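You operate a simulated robot arm through the tools that you are given. There is no shell and no other tool.

You are at the controls of a simulated two-armed robot. One attempt, no reset.

TASK
Clear winder A's top guides: tension down to 10 cN, disc into the dispenser, eye into the tray.
Fine: slacken before the arm swings aside; stand the eye up; leave the arm aside and the knob at free.

The check looks at the end state, three seconds after you hand in, the way a careful person would. Anything else that was tipped, shoved, dropped, spilled or broken makes it a failure.

THE ROBOT
Two 7-joint arms with fingered hands on one trunk that stands fixed in place. Base frame: the origin is at the foot of the trunk, x ahead of it, y to its left, z up. Lengths are in mm, angles in degrees, forces in N, time in s.
The left shoulder is at [70, 139, 1133], the right one opposite. With the tool pointing down near the work surface each hand reaches from about 440 to 840 mm from the base axis, measured 20 degrees to its own side. Payload 3.9 kg a hand.
Tool frame (each hand has its own): the origin (TCP) lies between the finger pads and is the grasp point; the fingertips stand 29 mm ahead of it; z points along the fingers, y is the line along which they close. The gripper opens to 100 mm; its body begins 34 mm behind the TCP. The gripper is a hand of 5 fingers: y runs from the thumb to the fingers, the wrist lies at [-15, -105, -177] in the tool frame, and closing takes about 1.5 s.
Orientation is that of the tool frame in the base frame, as a unit quaternion [w, x, y, z]. With the fingers straight down and the wrist toward the robot, the tool's x, y and z point along [0, 1, 0], [1, 0, 0] and [0, 0, -1] of the base frame.

THE INTERFACE
- The arms move only by the tool drive_tool. It takes "left_plan", "right_plan" or both (then of equal length, played together; a hand with none holds still); each is a list of rows, each a list of 2 entries, a list of its own where there are three numbers: the shift along the base's x, y, z in mm, then the turn, a rotation vector about the base's x, y, z in rad. In form: [[[x, y, z], [ax, ay, az]], ...]. A call has 1 to 20 rows; each row shifts and turns the commanded pose from where the row before left it. "left_fingers" and "right_fingers" are, for a hand that has rows, the finger opening in mm, from 0 to 100, set as the call begins (left out, the last holds). Each row takes 0.2 s and may step no farther than 50 mm and 8.6 degrees from the row before; otherwise, or with a gripper value out of range, the whole call is refused. Where a pose cannot be reached the arm comes as near as it can. A force on the tool above 40 N (or 10 N above the force at the start of the call, whichever is more), or a blocked arm, ends the call early, and 0.2 s more pass. The fingers move at their own pace (about 153 mm/s each) and stop on an object; they squeeze with about 22 N. The grip force told is the motor's: it shows also when the fingers shut on nothing. Time passes only in rows, and 0.2 s behind the last, so rows that do not move let the fingers close. The reply holds the time, the measured pose of the TCP, the force on the tool along the base axes, the opening and the grip force, in the units named above and with some noise, with the torque about the TCP (base axes, N m) and any sound that the robot's microphone picked up.
- Cameras (640 x 400 px; columns grow to the right, rows downward): "scene" is now at [144.3, 7.9, 1472.8]; the picture's right is [0.08, -1.00, 0.00], its down [-0.40, -0.03, -0.92] and it looks along [0.91, 0.08, -0.40] (base axes); focal length 230 px, centre (320, 200). "left" rides on the left gripper at [-65, -86, -121] in its tool frame; the picture's right is [-0.76, -0.31, 0.58], its down [0.59, -0.70, 0.40] and it looks along [0.28, 0.64, 0.71] (tool axes); focal length 247 px, centre (320, 200). "right" rides on the right gripper at [66, -86, -121] in its tool frame; the picture's right is [-0.76, 0.31, -0.58], its down [-0.59, -0.70, 0.40] and it looks along [-0.28, 0.64, 0.71] (tool axes); focal length 247 px, centre (320, 200). There is no depth. A picture from a camera that has moved, and an enlarged one, comes with that camera's place and axes in the base frame and with its lens.
- camera(camera): a new picture of that camera. The clock stands still meanwhile.
- raise_lower(by): slides the trunk up (or, below 0, down) by that many mm; the arms and the scene camera ride with it, the base frame stays. It gives what a move gives, with no picture.
- preshape(shape, hand): the hand has 5 fingers and takes this shape, open, in about a second: jaw (thumb against the fingers, like two jaws); tri (thumb and two fingers); tip (a fingertip pinch); poke (one finger out to press); point (the index stretched); flat (the hand flat); cup (the hand cupped); fist (a fist). The gripper value then closes the fingers along that shape, each until it touches; the sizes above hold for jaw. It gives what a move gives, with no picture.
- head_to(pan, tilt): turns the head with the scene camera to pan (to the left, within 86 degrees either way) and tilt (down, from -29 to 69), counted from straight ahead of the robot. It gives what a move gives.
- close_up(camera, box): a new picture of the part [left, top, right, bottom] of that camera's present view, enlarged. The clock stands still meanwhile.
- job_done(): hands the job in; it is judged then, once.

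Places have to be worked out from the pictures, the camera data and where the tool is seen. Open the grippers and draw the arms clear of the work before you hand the job in, unless the task says otherwise.

The tools are called after ">>>" by a JSON object that holds its "method" and its "body". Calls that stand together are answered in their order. drive_tool: Moves the arms, as the interface text tells. Its arguments: {"type":"object","properties":{"left_plan":{"type":"array","items":{"type":"array"}},"left_fingers":{"type":"number"},"right_plan":{"type":"array","items":{"type":"array"}},"right_fingers":{"type":"number"}},"required":[]} The other tools are called the same way: raise_lower (by) moves the trunk up or down; preshape (shape, hand) gives the hand a shape; head_to (pan, tilt) turns the head that bears the scene camera; camera (camera) takes a picture; close_up (camera, box) takes an enlarged picture of a part of a camera's view; job_done () hands the job in.

At the start:

```text
t: 0.0
left_position: [388.6, 261.7, 1405.7]
left_tool_rot: [0.0, 0.667, 0.745, -0.001]
left_ft_force: [-0.4, 0.0, 0.1]
left_torque: [0.01, 0.03, -0.01]
left_finger_gap: 99.7
left_gripper_force: 0.0
left_shape: jaw
right_position: [417.1, -119.9, 1363.4]
right_tool_rot: [0.0, 0.667, 0.745, 0.0]
right_ft_force: [-0.2, -0.5, -0.4]
right_torque: [0.04, -0.05, 0.0]
right_finger_gap: 99.7
right_gripper_force: 0.1
right_shape: jaw
trunk travel left (down, up): [-775.0, 65.0]
head pan, tilt (commanded): [4.8, 23.5]
```

scene: 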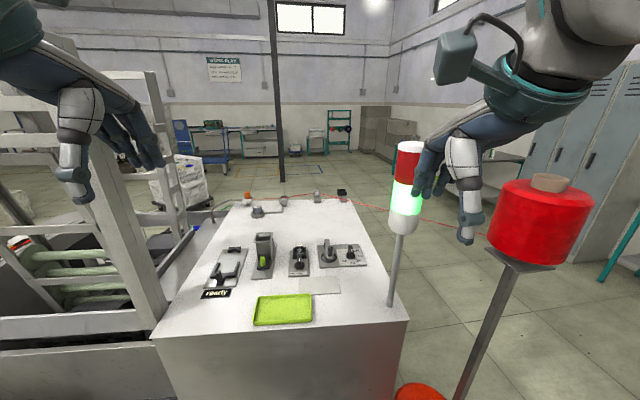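
right: 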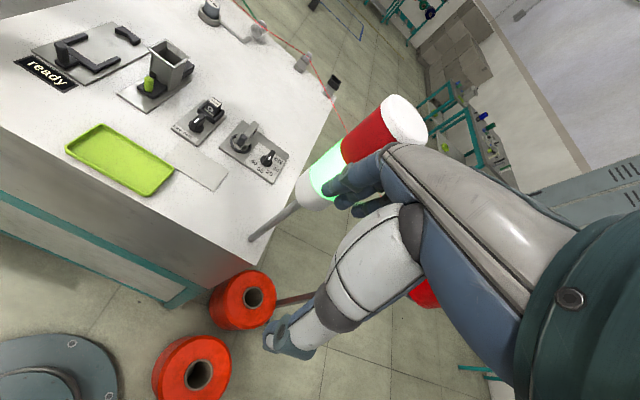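
left: 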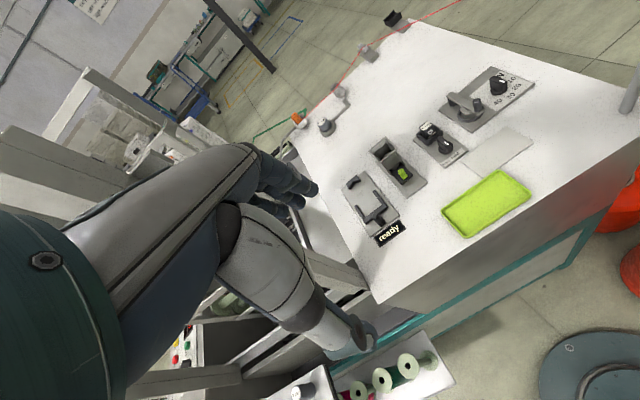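

I start by enlarging the parts of the work table in all three cameras to identify the knob, arm, disc, eye, dispenser and tray.

>>> {"method": "close_up", "body": {"camera": "scene", "box": [190, 220, 380, 330]}}

>>> {"method": "close_up", "body": {"camera": "left", "box": [320, 60, 560, 250]}}

>>> {"method": "close_up", "body": {"camera": "right", "box": [0, 0, 320, 200]}}

>>> {"method": "close_up", "body": {"camera": "scene", "box": [200, 175, 420, 235]}}

```text
3.37 times, centred on (285, 275) of scene
camera zoom: at [144.3, 7.9, 1472.8], right [0.08, -1.0, 0.0], down [-0.4, -0.03, -0.92], along [0.91, 0.08, -0.4], focal length 776 px, centre (438, -53)
```

zoom: 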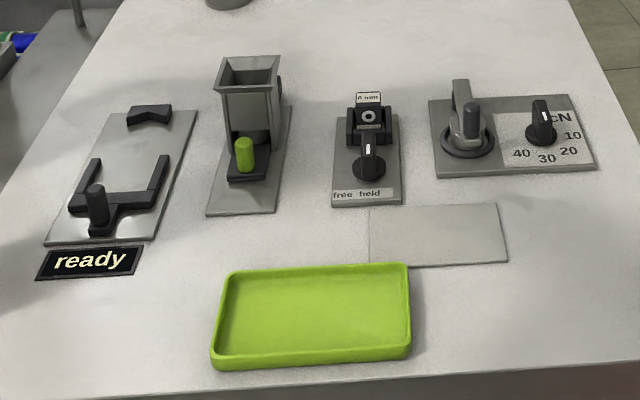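

```text
2.11 times, centred on (440, 155) of left
camera zoom: at [310.7, 187.2, 1528.5], right [-0.22, -0.79, -0.58], down [-0.76, 0.51, -0.4], along [0.61, 0.35, -0.71], focal length 520 px, centre (67, 295)
```

zoom: 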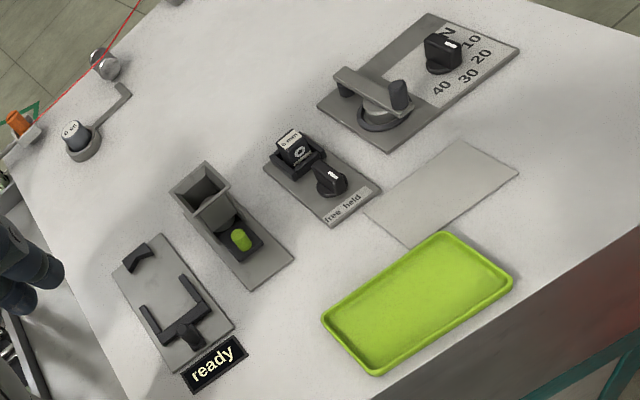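

```text
2.00 times, centred on (160, 100) of right
camera zoom: at [323.4, -63.4, 1484.4], right [0.39, -0.72, 0.58], down [-0.63, -0.66, -0.4], along [0.67, -0.21, -0.71], focal length 494 px, centre (640, 400)
```

zoom: 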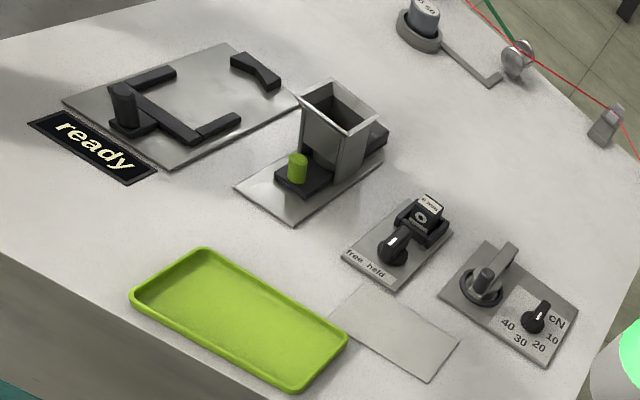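

```text
2.91 times, centred on (310, 205) of scene
camera zoom: at [144.3, 7.9, 1472.8], right [0.08, -1.0, 0.0], down [-0.4, -0.03, -0.92], along [0.91, 0.08, -0.4], focal length 670 px, centre (349, 186)
```

zoom: 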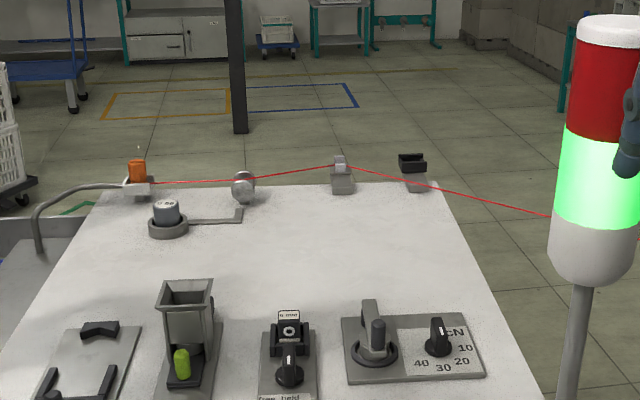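

The table top looks to be roughly at z ≈ 1030–1045, with the fixtures at x ≈ 470–750. I need finer views of each fixture, so I enlarge each one.

>>> {"method": "close_up", "body": {"camera": "scene", "box": [312, 238, 372, 276]}}

>>> {"method": "close_up", "body": {"camera": "scene", "box": [280, 238, 320, 284]}}

>>> {"method": "close_up", "body": {"camera": "scene", "box": [196, 226, 280, 304]}}

>>> {"method": "close_up", "body": {"camera": "right", "box": [165, 85, 300, 190]}}

>>> {"method": "close_up", "body": {"camera": "left", "box": [405, 60, 530, 170]}}

```text
10.53 times, centred on (342, 257) of scene
camera zoom: at [144.3, 7.9, 1472.8], right [0.08, -1.0, 0.0], down [-0.4, -0.03, -0.92], along [0.91, 0.08, -0.4], focal length 2425 px, centre (88, -400)
```

zoom: 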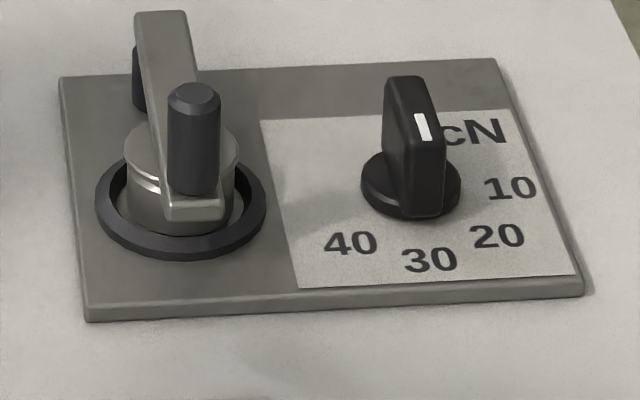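

```text
8.70 times, centred on (300, 261) of scene
camera zoom: at [144.3, 7.9, 1472.8], right [0.08, -1.0, 0.0], down [-0.4, -0.03, -0.92], along [0.91, 0.08, -0.4], focal length 2003 px, centre (494, -330)
```

zoom: 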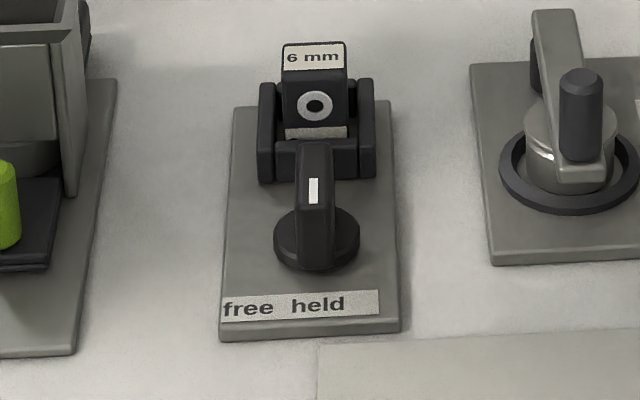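

```text
5.13 times, centred on (238, 265) of scene
camera zoom: at [144.3, 7.9, 1472.8], right [0.08, -1.0, 0.0], down [-0.4, -0.03, -0.92], along [0.91, 0.08, -0.4], focal length 1181 px, centre (740, -133)
```

zoom: 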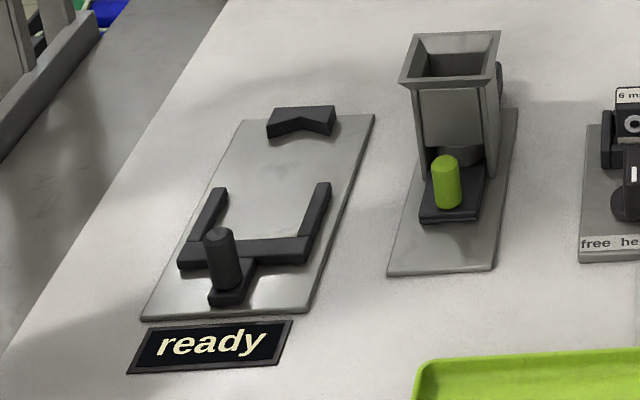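

```text
3.81 times, centred on (232, 138) of right
camera zoom: at [323.4, -63.4, 1484.4], right [0.39, -0.72, 0.58], down [-0.63, -0.66, -0.4], along [0.67, -0.21, -0.71], focal length 941 px, centre (653, 438)
```

zoom: 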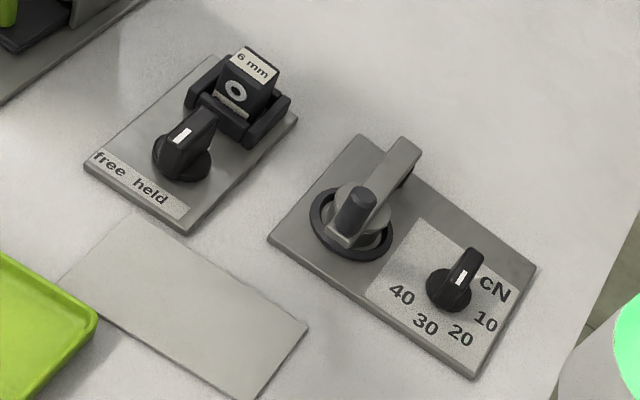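

```text
3.64 times, centred on (468, 115) of left
camera zoom: at [310.7, 187.2, 1528.5], right [-0.22, -0.79, -0.58], down [-0.76, 0.51, -0.4], along [0.61, 0.35, -0.71], focal length 898 px, centre (-216, 509)
```

zoom: 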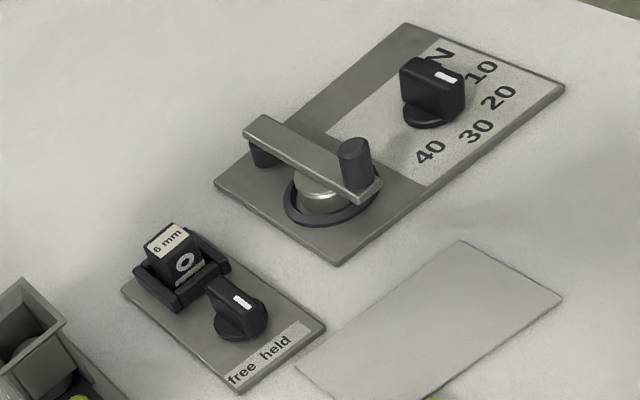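

The table seems to be at z ≈ 1055, yawed about 9°. A light tower pole stands near (532, -115), and there is a frame to the left beyond y ≈ 350. Before moving any arm I turn the head to see what surrounds both arms.

>>> {"method": "head_to", "body": {"pan": 50, "tilt": 30}}

>>> {"method": "camera", "body": {"camera": "scene"}}

>>> {"method": "head_to", "body": {"pan": -40, "tilt": 30}}

>>> {"method": "camera", "body": {"camera": "scene"}}

>>> {"method": "head_to", "body": {"pan": 4.8, "tilt": 45}}

>>> {"method": "camera", "body": {"camera": "scene"}}

```text
t: 1.1
left_position: [388.1, 262.1, 1405.4]
left_tool_rot: [0.0, 0.667, 0.745, 0.0]
left_ft_force: [1.1, 0.2, 1.3]
left_torque: [0.04, 0.0, 0.04]
left_finger_gap: 99.8
left_gripper_force: 0.0
left_shape: jaw
right_position: [414.8, -119.8, 1362.9]
right_tool_rot: [0.0, 0.667, 0.745, 0.0]
right_ft_force: [-0.6, -1.1, -0.9]
right_torque: [-0.04, -0.02, -0.02]
right_finger_gap: 99.8
right_gripper_force: 0.0
right_shape: jaw
trunk travel left (down, up): [-775.0, 65.0]
head pan, tilt (commanded): [50.0, 30.0]
```

```text
taken
camera scene: at [110.3, 69.4, 1462.5], right [0.77, -0.64, 0.0], down [-0.32, -0.38, -0.87], along [0.56, 0.66, -0.5], focal length 230 px, centre (320, 200)
```

scene: 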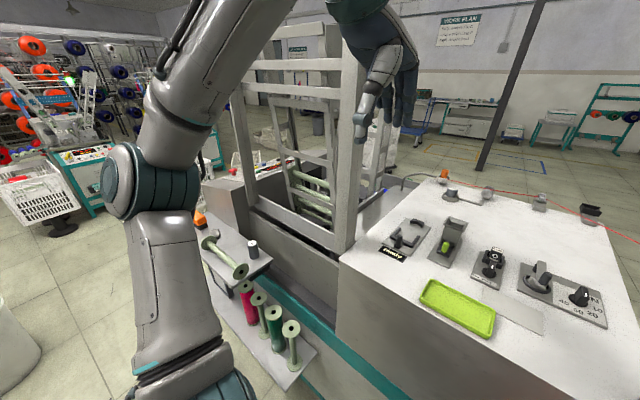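

```text
t: 2.8
left_position: [389.8, 261.9, 1406.7]
left_tool_rot: [-0.001, 0.667, 0.745, 0.0]
left_ft_force: [-0.2, 0.2, 0.0]
left_torque: [-0.03, 0.0, -0.02]
left_finger_gap: 99.8
left_gripper_force: 0.0
left_shape: jaw
right_position: [414.9, -119.8, 1362.9]
right_tool_rot: [-0.001, 0.667, 0.745, 0.0]
right_ft_force: [-0.7, 0.4, -0.1]
right_torque: [0.01, 0.04, -0.02]
right_finger_gap: 99.7
right_gripper_force: 0.0
right_shape: jaw
trunk travel left (down, up): [-775.0, 65.0]
head pan, tilt (commanded): [-40.0, 30.0]
```

```text
taken
camera scene: at [121.4, -57.9, 1462.5], right [-0.64, -0.77, 0.0], down [-0.38, 0.32, -0.87], along [0.66, -0.56, -0.5], focal length 230 px, centre (320, 200)
```

scene: 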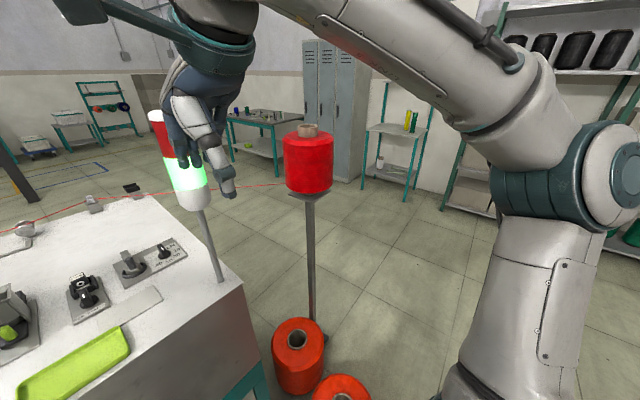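

```text
t: 3.9
left_position: [388.4, 261.4, 1407.1]
left_tool_rot: [0.0, 0.667, 0.745, 0.001]
left_ft_force: [0.0, -1.0, -0.6]
left_torque: [0.01, -0.02, 0.0]
left_finger_gap: 99.8
left_gripper_force: 0.0
left_shape: jaw
right_position: [415.7, -118.8, 1363.3]
right_tool_rot: [0.001, 0.667, 0.745, 0.0]
right_ft_force: [-0.3, -0.3, 0.0]
right_torque: [-0.01, 0.02, 0.0]
right_finger_gap: 99.7
right_gripper_force: 0.1
right_shape: jaw
trunk travel left (down, up): [-775.0, 65.0]
head pan, tilt (commanded): [4.8, 45.0]
```

```text
taken
camera scene: at [133.2, 6.9, 1439.9], right [0.08, -1.0, 0.0], down [-0.7, -0.06, -0.71], along [0.7, 0.06, -0.71], focal length 230 px, centre (320, 200)
```

scene: 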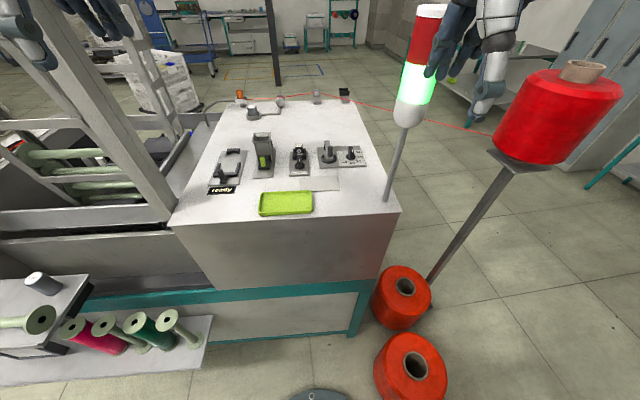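

The frame's near-right post stands at about (415, 335), up to z ≈ 1490. The lamp pole is right where a right forearm would cross, so I'll work mainly with the left arm. First I move the left hand away from the post and over the table to get close wrist-camera views.

>>> {"method": "drive_tool", "body": {"left_plan": [[[0, -40, 0], [0, 0, 0]], [[0, -40, 0], [0, 0, 0]], [[0, -40, 0], [0, 0, 0]], [[30, -30, -10], [0, 0, 0]], [[40, -20, -25], [0, 0, 0]], [[40, -10, -30], [0, 0, 0]]]}}

>>> {"method": "camera", "body": {"camera": "left"}}

>>> {"method": "head_to", "body": {"pan": 4.8, "tilt": 23.5}}

>>> {"method": "camera", "body": {"camera": "scene"}}

```text
refused: row 5 steps farther than a row can; nothing moved
```

```text
taken
camera left: at [310.7, 187.1, 1528.5], right [-0.22, -0.79, -0.58], down [-0.76, 0.51, -0.4], along [0.61, 0.35, -0.71], focal length 247 px, centre (320, 200)
```

left: 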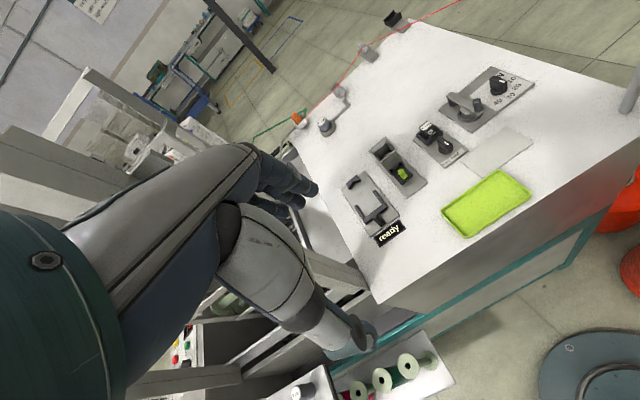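

```text
t: 4.8
left_position: [389.5, 262.7, 1405.5]
left_tool_rot: [0.0, 0.667, 0.745, 0.0]
left_ft_force: [0.1, 0.1, 0.1]
left_torque: [-0.02, 0.01, 0.0]
left_finger_gap: 100.1
left_gripper_force: 0.1
left_shape: jaw
right_position: [416.8, -120.1, 1362.5]
right_tool_rot: [0.0, 0.668, 0.744, 0.0]
right_ft_force: [0.1, -0.2, -0.4]
right_torque: [-0.03, -0.02, -0.01]
right_finger_gap: 99.9
right_gripper_force: 0.1
right_shape: jaw
trunk travel left (down, up): [-775.0, 65.0]
head pan, tilt (commanded): [4.8, 23.5]
```

```text
taken
camera scene: at [144.2, 7.9, 1472.8], right [0.08, -1.0, 0.0], down [-0.4, -0.03, -0.92], along [0.91, 0.08, -0.4], focal length 230 px, centre (320, 200)
```

scene: 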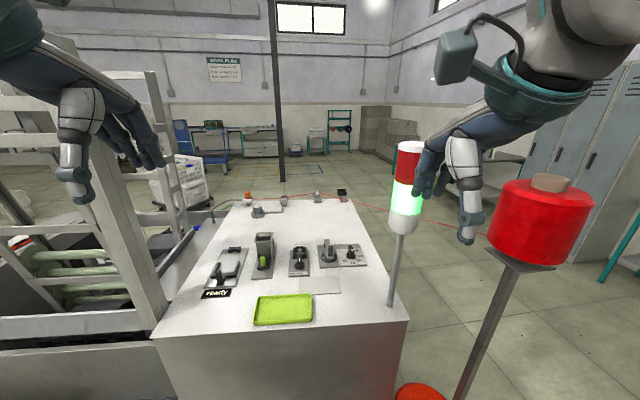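

One step was a touch over 50 mm so nothing moved; I repeat it with smaller steps.

>>> {"method": "drive_tool", "body": {"left_plan": [[[0, -40, 0], [0, 0, 0]], [[0, -40, 0], [0, 0, 0]], [[0, -40, 0], [0, 0, 0]], [[30, -30, -10], [0, 0, 0]], [[35, -20, -20], [0, 0, 0]], [[35, -10, -25], [0, 0, 0]], [[0, 0, 0], [0, 0, 0]]]}}

>>> {"method": "camera", "body": {"camera": "left"}}

>>> {"method": "camera", "body": {"camera": "scene"}}

```text
t: 6.3
left_position: [486.8, 81.1, 1352.4]
left_tool_rot: [0.001, 0.667, 0.745, 0.001]
left_ft_force: [-0.2, -0.5, 0.0]
left_torque: [-0.04, -0.02, 0.01]
left_finger_gap: 100.2
left_gripper_force: 0.0
left_shape: jaw
right_position: [415.7, -118.1, 1363.7]
right_tool_rot: [0.0, 0.667, 0.745, 0.001]
right_ft_force: [0.1, 0.4, -0.1]
right_torque: [-0.03, -0.01, -0.03]
right_finger_gap: 100.1
right_gripper_force: 0.0
right_shape: jaw
trunk travel left (down, up): [-775.0, 65.0]
head pan, tilt (commanded): [4.8, 23.5]
```

```text
taken
camera left: at [409.5, 7.5, 1474.0], right [-0.22, -0.79, -0.58], down [-0.76, 0.51, -0.4], along [0.61, 0.35, -0.71], focal length 247 px, centre (320, 200)
```

left: 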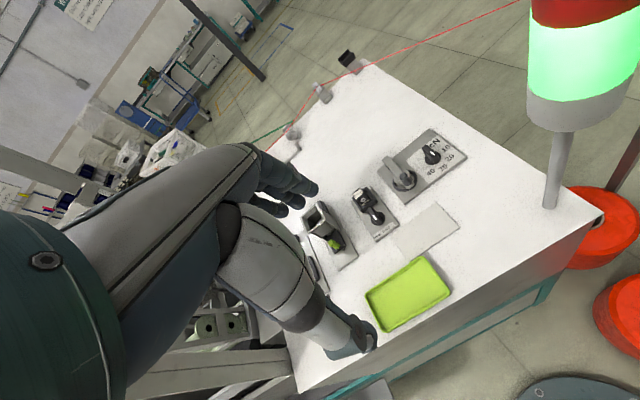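

```text
taken
camera scene: at [143.7, 8.2, 1472.9], right [0.08, -1.0, 0.0], down [-0.4, -0.03, -0.92], along [0.91, 0.08, -0.4], focal length 230 px, centre (320, 200)
```

scene: 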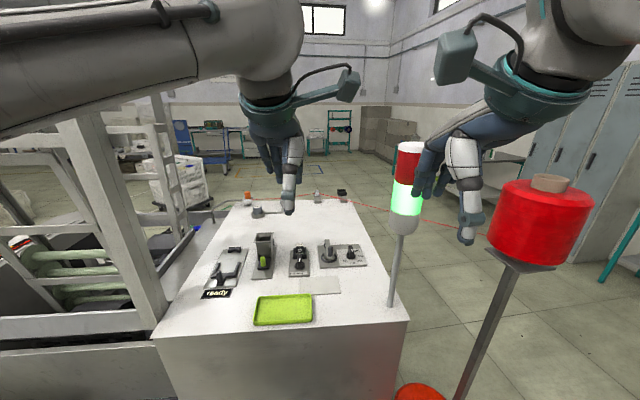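

Left hand is now over the table at (487, 81, 1352). I zoom in on the fixtures from this nearer camera.

>>> {"method": "close_up", "body": {"camera": "left", "box": [370, 120, 480, 200]}}

>>> {"method": "close_up", "body": {"camera": "left", "box": [300, 170, 410, 270]}}

>>> {"method": "close_up", "body": {"camera": "right", "box": [130, 30, 290, 190]}}

```text
5.00 times, centred on (425, 160) of left
camera zoom: at [409.5, 7.5, 1474.0], right [-0.22, -0.79, -0.58], down [-0.76, 0.51, -0.4], along [0.61, 0.35, -0.71], focal length 1235 px, centre (-205, 400)
```

zoom: 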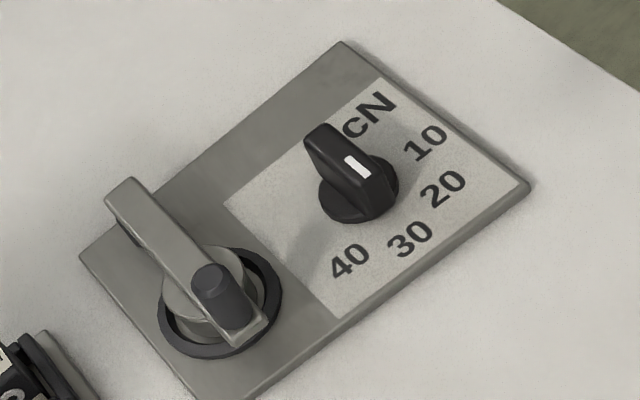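

```text
4.00 times, centred on (355, 220) of left
camera zoom: at [409.5, 7.5, 1474.0], right [-0.22, -0.79, -0.58], down [-0.76, 0.51, -0.4], along [0.61, 0.35, -0.71], focal length 988 px, centre (180, 120)
```

zoom: 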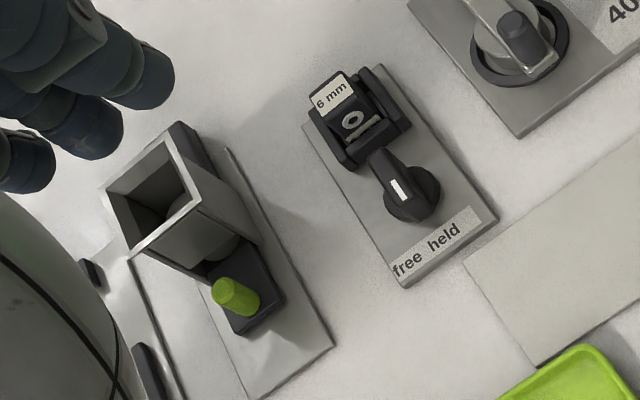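

```text
2.50 times, centred on (210, 110) of right
camera zoom: at [322.8, -63.1, 1484.5], right [0.39, -0.72, 0.58], down [-0.63, -0.66, -0.4], along [0.67, -0.21, -0.71], focal length 617 px, centre (595, 425)
```

zoom: 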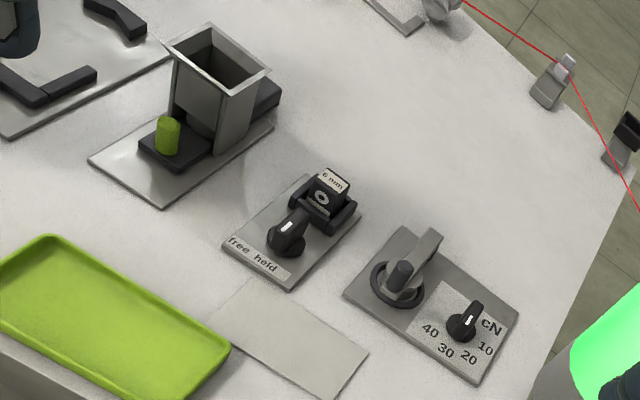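

The tension knob's white mark points at 30, so 10 is a +90° (counter-clockwise) turn. The eye knob points at "held", with "free" to its left. I'll try the hand shapes "tip" and "tri" up here in free air to see how they look.

>>> {"method": "preshape", "body": {"shape": "tip", "hand": "left"}}

>>> {"method": "close_up", "body": {"camera": "scene", "box": [220, 80, 360, 230]}}

>>> {"method": "camera", "body": {"camera": "left"}}

>>> {"method": "preshape", "body": {"shape": "tri", "hand": "left"}}

>>> {"method": "close_up", "body": {"camera": "scene", "box": [220, 80, 360, 230]}}

>>> {"method": "camera", "body": {"camera": "left"}}

```text
t: 7.2
left_position: [487.2, 82.0, 1352.4]
left_tool_rot: [0.0, 0.667, 0.745, 0.0]
left_ft_force: [0.2, 0.5, 0.4]
left_torque: [0.0, -0.01, 0.0]
left_finger_gap: 100.0
left_gripper_force: 0.0
left_shape: tip
right_position: [415.6, -119.4, 1361.7]
right_tool_rot: [0.0, 0.668, 0.744, 0.0]
right_ft_force: [0.1, -0.6, 0.2]
right_torque: [0.0, -0.03, -0.03]
right_finger_gap: 100.0
right_gripper_force: 0.0
right_shape: jaw
trunk travel left (down, up): [-775.0, 65.0]
head pan, tilt (commanded): [4.8, 23.5]
```

```text
2.67 times, centred on (290, 155) of scene
camera zoom: at [144.5, 7.8, 1472.8], right [0.08, -1.0, 0.0], down [-0.4, -0.03, -0.92], along [0.91, 0.08, -0.4], focal length 614 px, centre (400, 320)
```

zoom: 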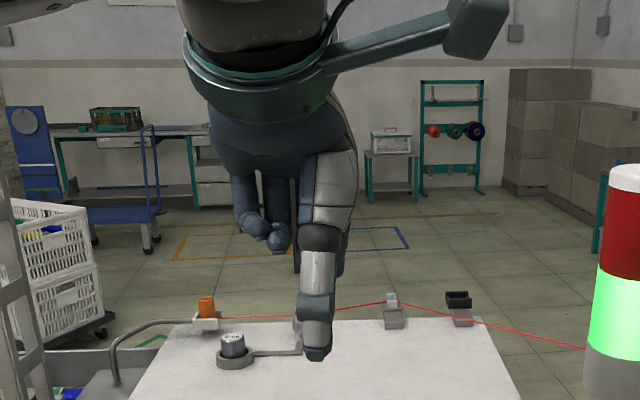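

```text
taken
camera left: at [410.1, 7.1, 1473.8], right [-0.22, -0.79, -0.58], down [-0.76, 0.51, -0.4], along [0.61, 0.35, -0.71], focal length 247 px, centre (320, 200)
```

left: 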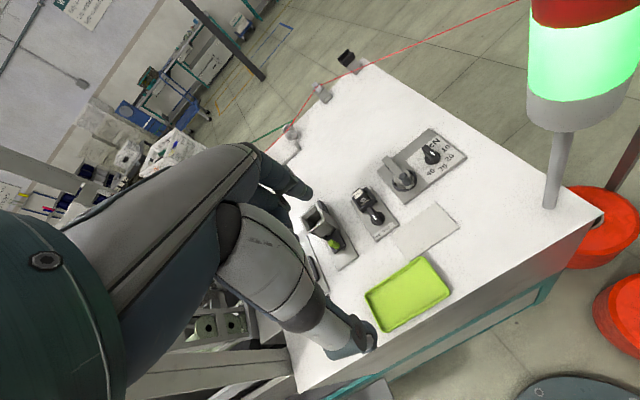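

```text
t: 8.2
left_position: [487.2, 79.8, 1352.1]
left_tool_rot: [0.0, 0.668, 0.745, 0.001]
left_ft_force: [0.5, 0.2, -0.4]
left_torque: [0.01, 0.03, 0.02]
left_finger_gap: 99.6
left_gripper_force: 0.1
left_shape: tri
right_position: [416.4, -119.2, 1362.7]
right_tool_rot: [0.0, 0.667, 0.745, 0.0]
right_ft_force: [-0.7, 0.0, 0.9]
right_torque: [0.03, -0.03, 0.01]
right_finger_gap: 99.8
right_gripper_force: 0.0
right_shape: jaw
trunk travel left (down, up): [-775.0, 65.0]
head pan, tilt (commanded): [4.8, 23.5]
```

```text
2.67 times, centred on (290, 155) of scene
camera zoom: at [144.2, 8.0, 1472.9], right [0.08, -1.0, 0.0], down [-0.4, -0.03, -0.92], along [0.91, 0.08, -0.4], focal length 614 px, centre (400, 320)
```

zoom: 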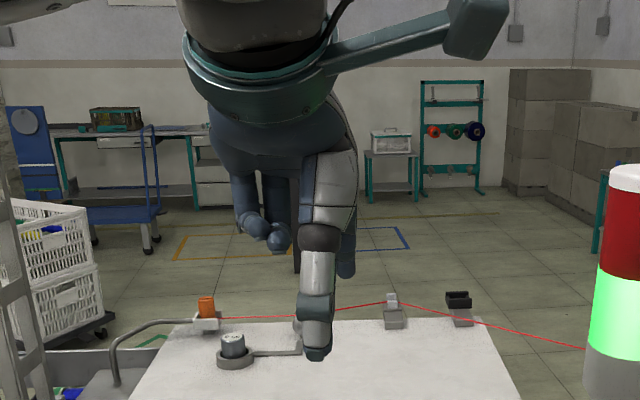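

```text
taken
camera left: at [409.8, 7.3, 1473.9], right [-0.22, -0.79, -0.58], down [-0.76, 0.51, -0.4], along [0.61, 0.35, -0.71], focal length 247 px, centre (320, 200)
```

left: 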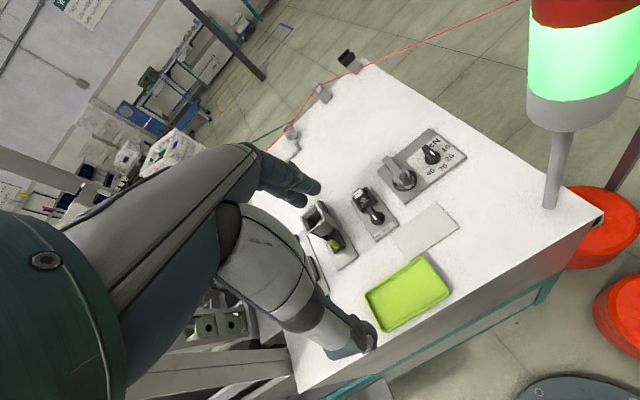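

Both leave the outer fingers curled away. I choose "tip" and close it partway in the air to see where the fingertips meet relative to the TCP.

>>> {"method": "preshape", "body": {"shape": "tip", "hand": "left"}}

>>> {"method": "drive_tool", "body": {"left_plan": [[[0, 0, 0], [0, 0, 0]], [[0, 0, 0], [0, 0, 0]], [[0, 0, 0], [0, 0, 0]], [[0, 0, 0], [0, 0, 0]]], "left_fingers": 40}}

>>> {"method": "camera", "body": {"camera": "left"}}

>>> {"method": "drive_tool", "body": {"left_plan": [[[0, 0, 0], [0, 0, 0]], [[0, 0, 0], [0, 0, 0]], [[0, 0, 0], [0, 0, 0]], [[0, 0, 0], [0, 0, 0]], [[0, 0, 0], [0, 0, 0]]], "left_fingers": 0}}

>>> {"method": "camera", "body": {"camera": "left"}}

>>> {"method": "close_up", "body": {"camera": "scene", "box": [220, 80, 360, 230]}}

>>> {"method": "close_up", "body": {"camera": "right", "box": [0, 0, 640, 400]}}

```text
t: 9.1
left_position: [487.9, 82.5, 1351.9]
left_tool_rot: [0.0, 0.667, 0.745, 0.0]
left_ft_force: [-0.1, 0.5, 0.4]
left_torque: [0.01, 0.0, 0.02]
left_finger_gap: 100.1
left_gripper_force: 0.1
left_shape: tip
right_position: [415.5, -120.3, 1363.0]
right_tool_rot: [0.0, 0.667, 0.745, 0.0]
right_ft_force: [0.4, 0.3, -0.6]
right_torque: [-0.04, 0.01, 0.05]
right_finger_gap: 99.9
right_gripper_force: 0.1
right_shape: jaw
trunk travel left (down, up): [-775.0, 65.0]
head pan, tilt (commanded): [4.8, 23.5]
```

```text
t: 10.1
left_position: [488.5, 81.0, 1350.5]
left_tool_rot: [0.0, 0.668, 0.744, 0.001]
left_ft_force: [-0.4, -0.1, -0.3]
left_torque: [0.0, -0.02, 0.0]
left_finger_gap: 40.6
left_gripper_force: 0.1
left_shape: tip
right_position: [415.3, -119.7, 1362.4]
right_tool_rot: [0.0, 0.668, 0.745, 0.0]
right_ft_force: [-0.2, 0.1, -0.1]
right_torque: [0.03, -0.01, -0.01]
right_finger_gap: 99.7
right_gripper_force: 0.2
right_shape: jaw
trunk travel left (down, up): [-775.0, 65.0]
head pan, tilt (commanded): [4.8, 23.5]
```

```text
taken
camera left: at [409.9, 7.3, 1473.9], right [-0.22, -0.79, -0.58], down [-0.76, 0.51, -0.4], along [0.61, 0.35, -0.71], focal length 247 px, centre (320, 200)
```

left: 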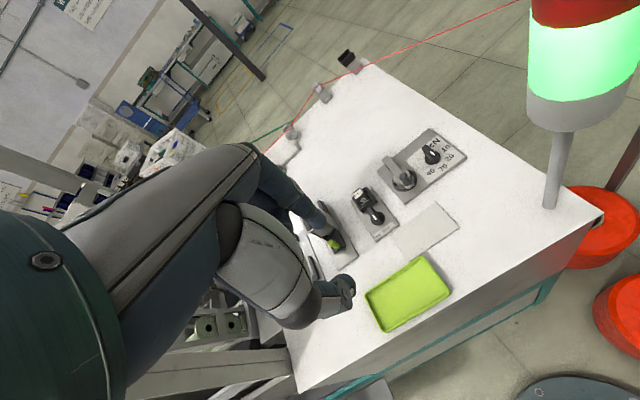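

```text
t: 11.2
left_position: [488.0, 81.3, 1352.6]
left_tool_rot: [0.0, 0.667, 0.745, 0.0]
left_ft_force: [1.0, -0.2, 0.2]
left_torque: [0.03, -0.02, -0.01]
left_finger_gap: 0.0
left_gripper_force: 22.1
left_shape: tip
right_position: [416.7, -119.7, 1363.0]
right_tool_rot: [-0.001, 0.667, 0.745, -0.001]
right_ft_force: [0.2, -0.7, -0.4]
right_torque: [0.02, -0.04, -0.02]
right_finger_gap: 99.8
right_gripper_force: 0.1
right_shape: jaw
trunk travel left (down, up): [-775.0, 65.0]
head pan, tilt (commanded): [4.8, 23.5]
```

```text
taken
camera left: at [409.8, 7.2, 1473.9], right [-0.22, -0.79, -0.58], down [-0.76, 0.51, -0.4], along [0.61, 0.35, -0.71], focal length 247 px, centre (320, 200)
```

left: 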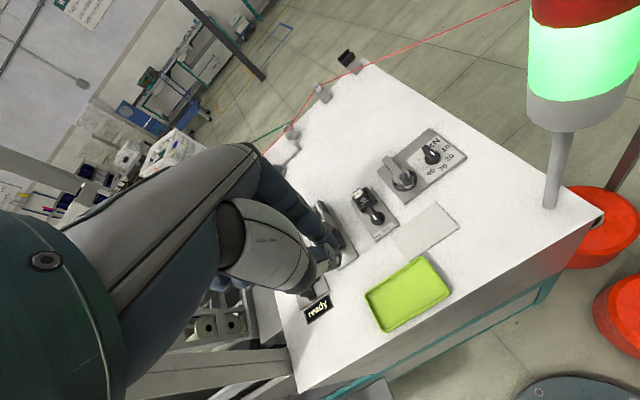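

```text
2.67 times, centred on (290, 155) of scene
camera zoom: at [144.3, 7.9, 1472.8], right [0.08, -1.0, 0.0], down [-0.4, -0.03, -0.92], along [0.91, 0.08, -0.4], focal length 614 px, centre (400, 320)
```

zoom: 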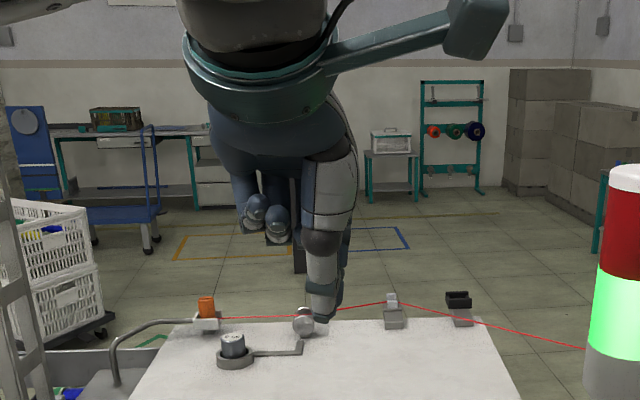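

```text
1.00 times, centred on (320, 200) of right (not enlarged: the box is as wide or as high as the picture)
camera zoom: at [323.4, -63.4, 1484.4], right [0.39, -0.72, 0.58], down [-0.63, -0.66, -0.4], along [0.67, -0.21, -0.71], focal length 247 px, centre (320, 200)
```

zoom: 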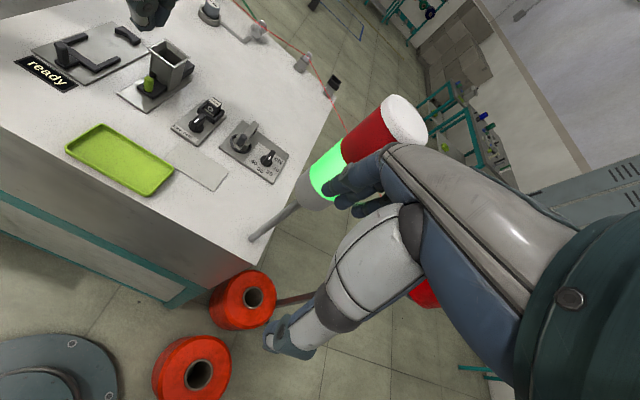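

In "tip" shape the fingertips meet about 30 mm ahead of the TCP, close to the tool axis, and the other fingers stay higher. I open to 40 and move nearer to the fixtures for more accurate views.

>>> {"method": "drive_tool", "body": {"left_plan": [[[35, -15, -20], [0, 0, 0]], [[35, -15, -20], [0, 0, 0]], [[35, -15, -20], [0, 0, 0]], [[0, 0, 0], [0, 0, 0]]], "left_fingers": 40}}

>>> {"method": "camera", "body": {"camera": "left"}}

>>> {"method": "camera", "body": {"camera": "scene"}}

>>> {"method": "camera", "body": {"camera": "right"}}

```text
t: 12.2
left_position: [592.7, 35.9, 1289.8]
left_tool_rot: [0.001, 0.668, 0.745, 0.0]
left_ft_force: [0.2, 0.7, -0.2]
left_torque: [0.0, 0.0, -0.03]
left_finger_gap: 39.5
left_gripper_force: 0.0
left_shape: tip
right_position: [414.4, -119.8, 1363.3]
right_tool_rot: [-0.001, 0.667, 0.745, 0.0]
right_ft_force: [-0.7, 0.2, 0.3]
right_torque: [-0.01, -0.01, 0.03]
right_finger_gap: 99.7
right_gripper_force: 0.1
right_shape: jaw
trunk travel left (down, up): [-775.0, 65.0]
head pan, tilt (commanded): [4.8, 23.5]
```

```text
taken
camera left: at [514.6, -38.2, 1412.7], right [-0.22, -0.79, -0.58], down [-0.76, 0.51, -0.4], along [0.61, 0.35, -0.71], focal length 247 px, centre (320, 200)
```

left: 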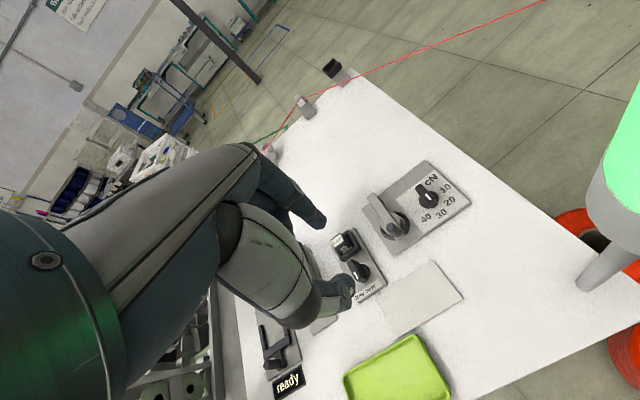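

```text
taken
camera scene: at [143.3, 8.2, 1473.0], right [0.08, -1.0, 0.0], down [-0.4, -0.03, -0.92], along [0.91, 0.08, -0.4], focal length 230 px, centre (320, 200)
```

scene: 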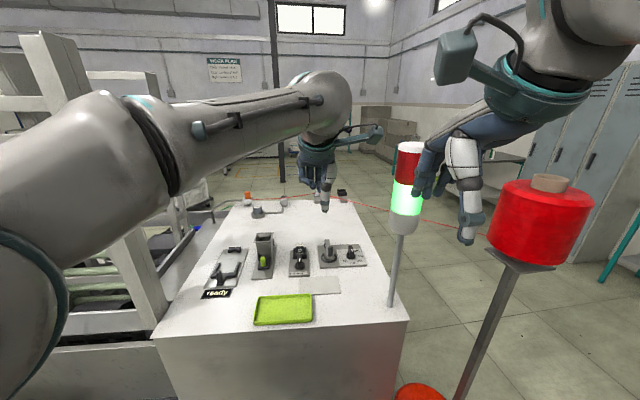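

```text
taken
camera right: at [322.5, -63.1, 1484.6], right [0.39, -0.72, 0.58], down [-0.63, -0.66, -0.4], along [0.67, -0.21, -0.71], focal length 247 px, centre (320, 200)
```

right: 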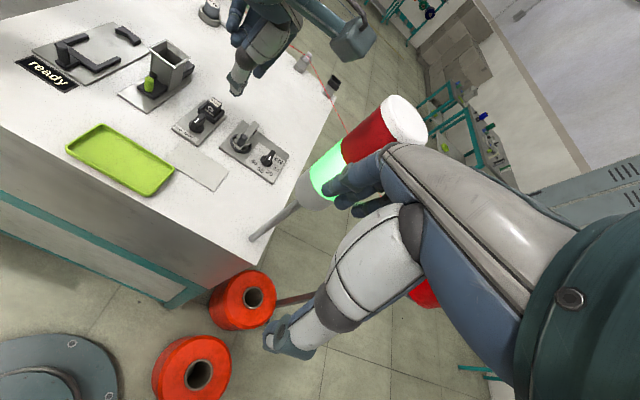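

The forearm clears the post. Now I take enlarged views of both panels from here for position measurement.

>>> {"method": "close_up", "body": {"camera": "left", "box": [355, 155, 475, 260]}}

>>> {"method": "close_up", "body": {"camera": "left", "box": [300, 215, 400, 315]}}

>>> {"method": "close_up", "body": {"camera": "right", "box": [210, 110, 300, 190]}}

>>> {"method": "close_up", "body": {"camera": "right", "box": [160, 80, 240, 160]}}

>>> {"method": "close_up", "body": {"camera": "right", "box": [100, 20, 210, 120]}}

```text
3.81 times, centred on (415, 208) of left
camera zoom: at [514.6, -38.2, 1412.7], right [-0.22, -0.79, -0.58], down [-0.76, 0.51, -0.4], along [0.61, 0.35, -0.71], focal length 941 px, centre (-42, 171)
```

zoom: 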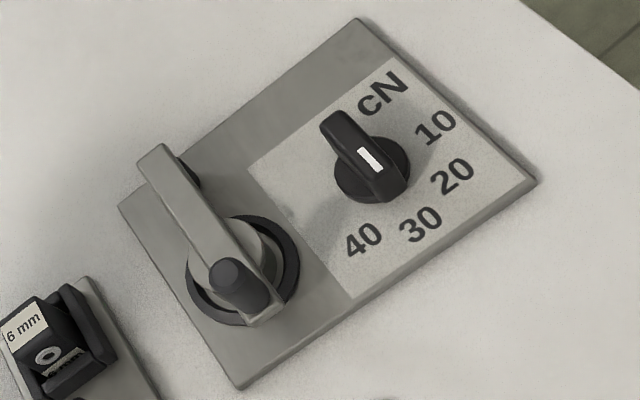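

```text
4.00 times, centred on (350, 265) of left
camera zoom: at [514.6, -38.2, 1412.7], right [-0.22, -0.79, -0.58], down [-0.76, 0.51, -0.4], along [0.61, 0.35, -0.71], focal length 988 px, centre (200, -60)
```

zoom: 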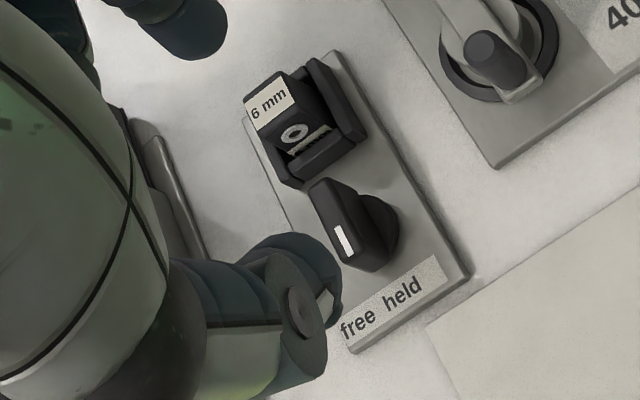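

```text
5.00 times, centred on (255, 150) of right
camera zoom: at [322.5, -63.1, 1484.6], right [0.39, -0.72, 0.58], down [-0.63, -0.66, -0.4], along [0.67, -0.21, -0.71], focal length 1235 px, centre (645, 450)
```

zoom: 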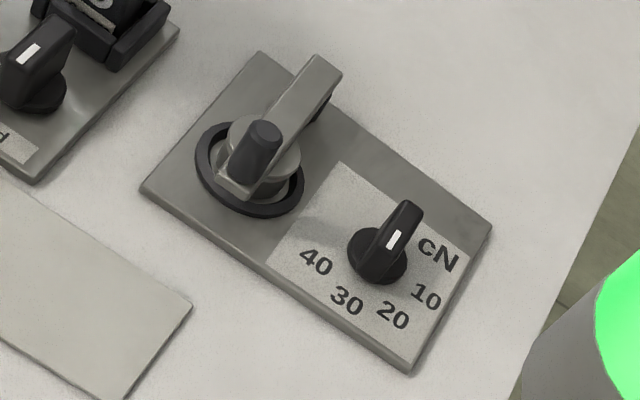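

```text
5.00 times, centred on (200, 120) of right
camera zoom: at [322.5, -63.1, 1484.6], right [0.39, -0.72, 0.58], down [-0.63, -0.66, -0.4], along [0.67, -0.21, -0.71], focal length 1235 px, centre (920, 600)
```

zoom: 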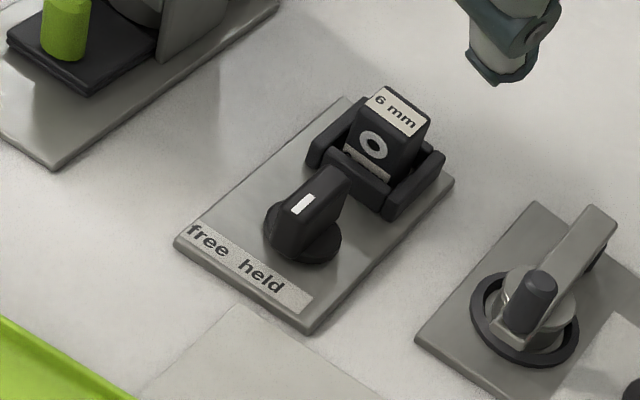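

```text
4.00 times, centred on (155, 70) of right
camera zoom: at [322.5, -63.1, 1484.6], right [0.39, -0.72, 0.58], down [-0.63, -0.66, -0.4], along [0.67, -0.21, -0.71], focal length 988 px, centre (980, 720)
```

zoom: 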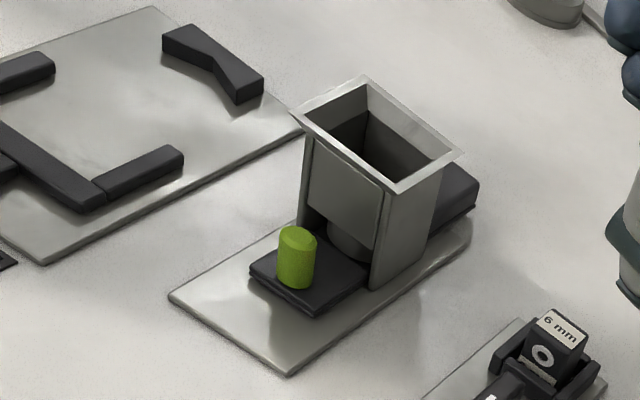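

From all three cameras: panel top z ≈ 1047, tension knob axis ≈ (707, -35), wing top ≈ 1076, wing along the panel's fore-aft axis (yaw ≈ 9.5°). I now turn the left hand about the vertical by about -87° in free air so the pinch closes across the wing.

>>> {"method": "drive_tool", "body": {"left_plan": [[[0, 0, 0], [0, 0, -0.138]], [[0, 0, 0], [0, 0, -0.138]], [[0, 0, 0], [0, 0, -0.138]], [[0, 0, 0], [0, 0, -0.138]], [[0, 0, 0], [0, 0, -0.138]], [[0, 0, 0], [0, 0, -0.138]], [[0, 0, 0], [0, 0, 0]]]}}

>>> {"method": "camera", "body": {"camera": "scene"}}

```text
t: 13.8
left_position: [594.1, 36.3, 1292.0]
left_tool_rot: [0.001, 0.911, 0.412, 0.0]
left_ft_force: [-0.4, 0.0, -0.3]
left_torque: [0.01, 0.01, 0.0]
left_finger_gap: 39.7
left_gripper_force: 0.1
left_shape: tip
right_position: [415.6, -119.7, 1363.9]
right_tool_rot: [0.0, 0.667, 0.745, -0.001]
right_ft_force: [-0.7, -0.4, -0.4]
right_torque: [-0.01, 0.0, -0.01]
right_finger_gap: 99.6
right_gripper_force: 0.0
right_shape: jaw
trunk travel left (down, up): [-775.0, 65.0]
head pan, tilt (commanded): [4.8, 23.5]
```

```text
taken
camera scene: at [143.9, 7.7, 1472.9], right [0.08, -1.0, 0.0], down [-0.4, -0.03, -0.92], along [0.91, 0.08, -0.4], focal length 230 px, centre (320, 200)
```

scene: 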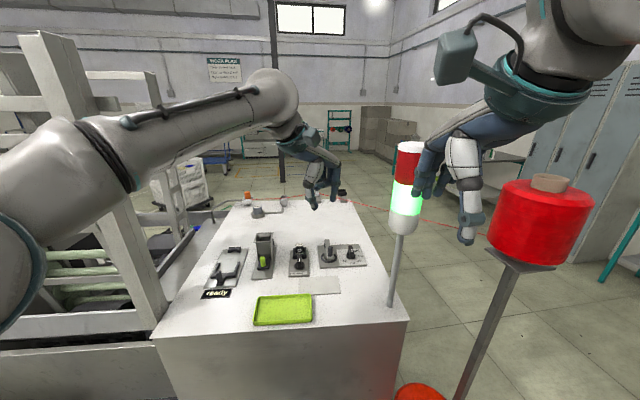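

The arm follows well, heading is now -41°. I continue the turn to about -80.5°.

>>> {"method": "drive_tool", "body": {"left_plan": [[[0, 0, 0], [0, 0, -0.137]], [[0, 0, 0], [0, 0, -0.137]], [[0, 0, 0], [0, 0, -0.137]], [[0, 0, 0], [0, 0, -0.137]], [[0, 0, 0], [0, 0, -0.137]], [[0, 0, 0], [0, 0, 0]]]}}

>>> {"method": "camera", "body": {"camera": "scene"}}

>>> {"method": "camera", "body": {"camera": "left"}}

```text
t: 15.2
left_position: [593.7, 37.0, 1292.4]
left_tool_rot: [0.001, 0.997, 0.082, 0.001]
left_ft_force: [-0.1, 0.1, -0.1]
left_torque: [0.01, 0.0, 0.0]
left_finger_gap: 39.4
left_gripper_force: 0.0
left_shape: tip
right_position: [414.2, -118.3, 1363.2]
right_tool_rot: [0.0, 0.667, 0.745, 0.0]
right_ft_force: [-1.0, -0.1, -0.1]
right_torque: [-0.01, 0.0, 0.01]
right_finger_gap: 99.6
right_gripper_force: 0.1
right_shape: jaw
trunk travel left (down, up): [-775.0, 65.0]
head pan, tilt (commanded): [4.8, 23.5]
```

```text
taken
camera scene: at [143.6, 8.3, 1472.9], right [0.08, -1.0, 0.0], down [-0.4, -0.03, -0.92], along [0.91, 0.08, -0.4], focal length 230 px, centre (320, 200)
```

scene: 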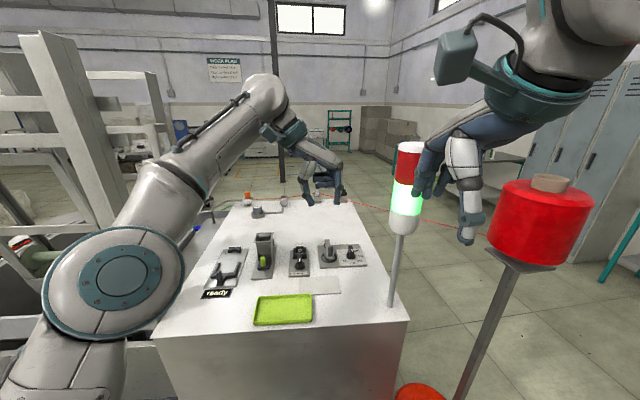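

```text
taken
camera left: at [514.2, 110.8, 1413.4], right [-0.8, 0.18, -0.58], down [0.47, 0.79, -0.4], along [0.39, -0.59, -0.71], focal length 247 px, centre (320, 200)
```

left: 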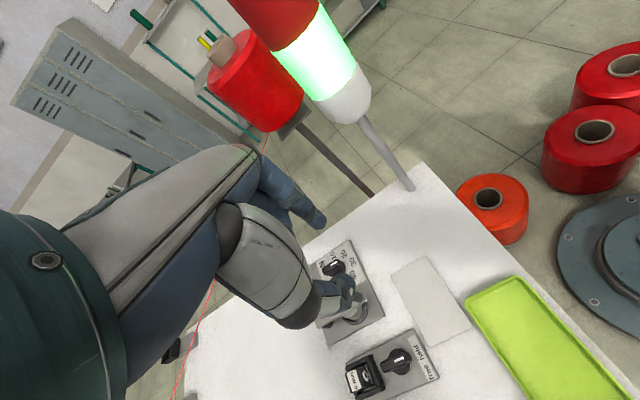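

Heading is now -80.6°, and the elbow is in clear air above the table's near-left side. I move above the tension knob at a safe height (TCP z ≈ 1142) and look.

>>> {"method": "drive_tool", "body": {"left_plan": [[[22, -14.6, -30], [0, 0, 0]], [[22, -14.6, -30], [0, 0, 0]], [[22, -14.6, -30], [0, 0, 0]], [[22, -14.6, -30], [0, 0, 0]], [[22, -14.6, -30], [0, 0, 0]], [[0, 0, 0], [0, 0, 0]]]}}

>>> {"method": "camera", "body": {"camera": "scene"}}

>>> {"method": "camera", "body": {"camera": "left"}}

>>> {"method": "camera", "body": {"camera": "right"}}

```text
t: 16.6
left_position: [658.1, -13.5, 1146.4]
left_tool_rot: [0.001, 0.997, 0.084, 0.001]
left_ft_force: [0.3, 0.0, -0.6]
left_torque: [-0.01, 0.01, -0.02]
left_finger_gap: 39.6
left_gripper_force: 0.1
left_shape: tip
left hand out of reach, approached as far as the arm can: row 2, 3, 4, 5
right_position: [413.9, -119.0, 1363.9]
right_tool_rot: [0.001, 0.667, 0.745, 0.001]
right_ft_force: [-0.3, 0.4, -0.6]
right_torque: [-0.02, 0.02, -0.01]
right_finger_gap: 99.9
right_gripper_force: 0.1
right_shape: jaw
trunk travel left (down, up): [-775.0, 65.0]
head pan, tilt (commanded): [4.8, 23.5]
```

```text
taken
camera scene: at [142.7, 8.7, 1473.0], right [0.08, -1.0, 0.0], down [-0.4, -0.03, -0.92], along [0.91, 0.08, -0.4], focal length 230 px, centre (320, 200)
```

scene: 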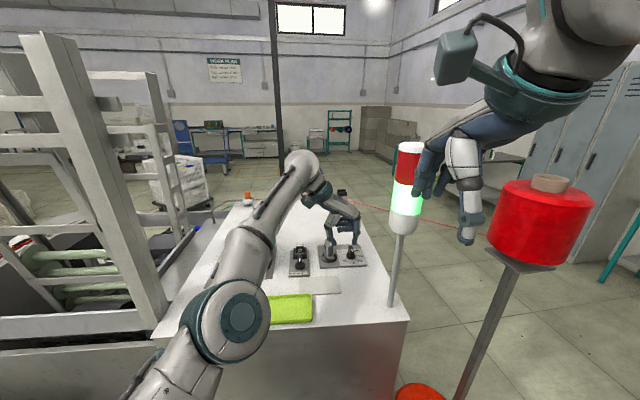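

```text
taken
camera left: at [579.8, 61.1, 1268.4], right [-0.8, 0.17, -0.58], down [0.46, 0.79, -0.4], along [0.39, -0.59, -0.71], focal length 247 px, centre (320, 200)
```

left: 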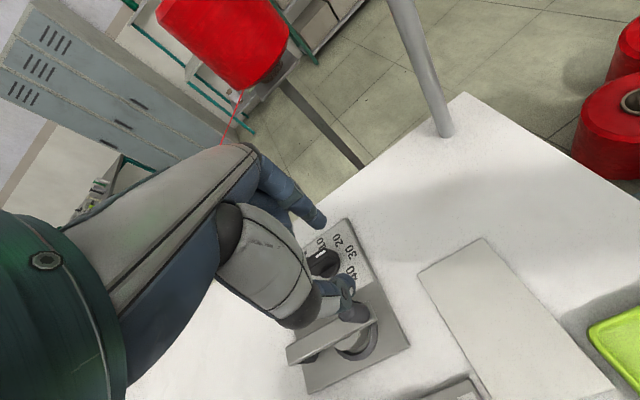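

```text
taken
camera right: at [321.8, -62.6, 1484.8], right [0.39, -0.72, 0.58], down [-0.63, -0.66, -0.4], along [0.67, -0.21, -0.71], focal length 247 px, centre (320, 200)
```

right: 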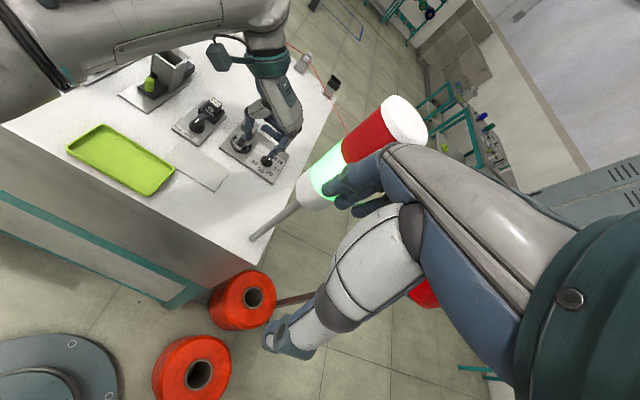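

The left arm ran out of wrist range with this heading (it stopped at (658, -13, 1146), clear of everything). Twisting by gripping isn't practical here, so I'll go up, return to the normal heading and turn the knobs by pushing the wing end sideways with a fingertip.

>>> {"method": "drive_tool", "body": {"left_plan": [[[0, 0, 45], [0, 0, 0]], [[-20, 10, 40], [0, 0, 0]], [[-25, 10, 40], [0, 0, 0]], [[0, 0, 0], [0, 0, 0]]]}}

```text
t: 17.6
left_position: [599.9, 9.5, 1258.9]
left_tool_rot: [0.001, 0.996, 0.084, 0.0]
left_ft_force: [0.9, 0.4, -0.1]
left_torque: [0.0, 0.05, 0.01]
left_finger_gap: 39.4
left_gripper_force: 0.1
left_shape: tip
left hand out of reach, approached as far as the arm can: row 1
right_position: [416.6, -119.1, 1362.6]
right_tool_rot: [0.001, 0.667, 0.745, 0.0]
right_ft_force: [0.5, -0.3, 1.1]
right_torque: [-0.03, 0.02, -0.01]
right_finger_gap: 99.7
right_gripper_force: 0.1
right_shape: jaw
trunk travel left (down, up): [-775.0, 65.0]
head pan, tilt (commanded): [4.8, 23.5]
```

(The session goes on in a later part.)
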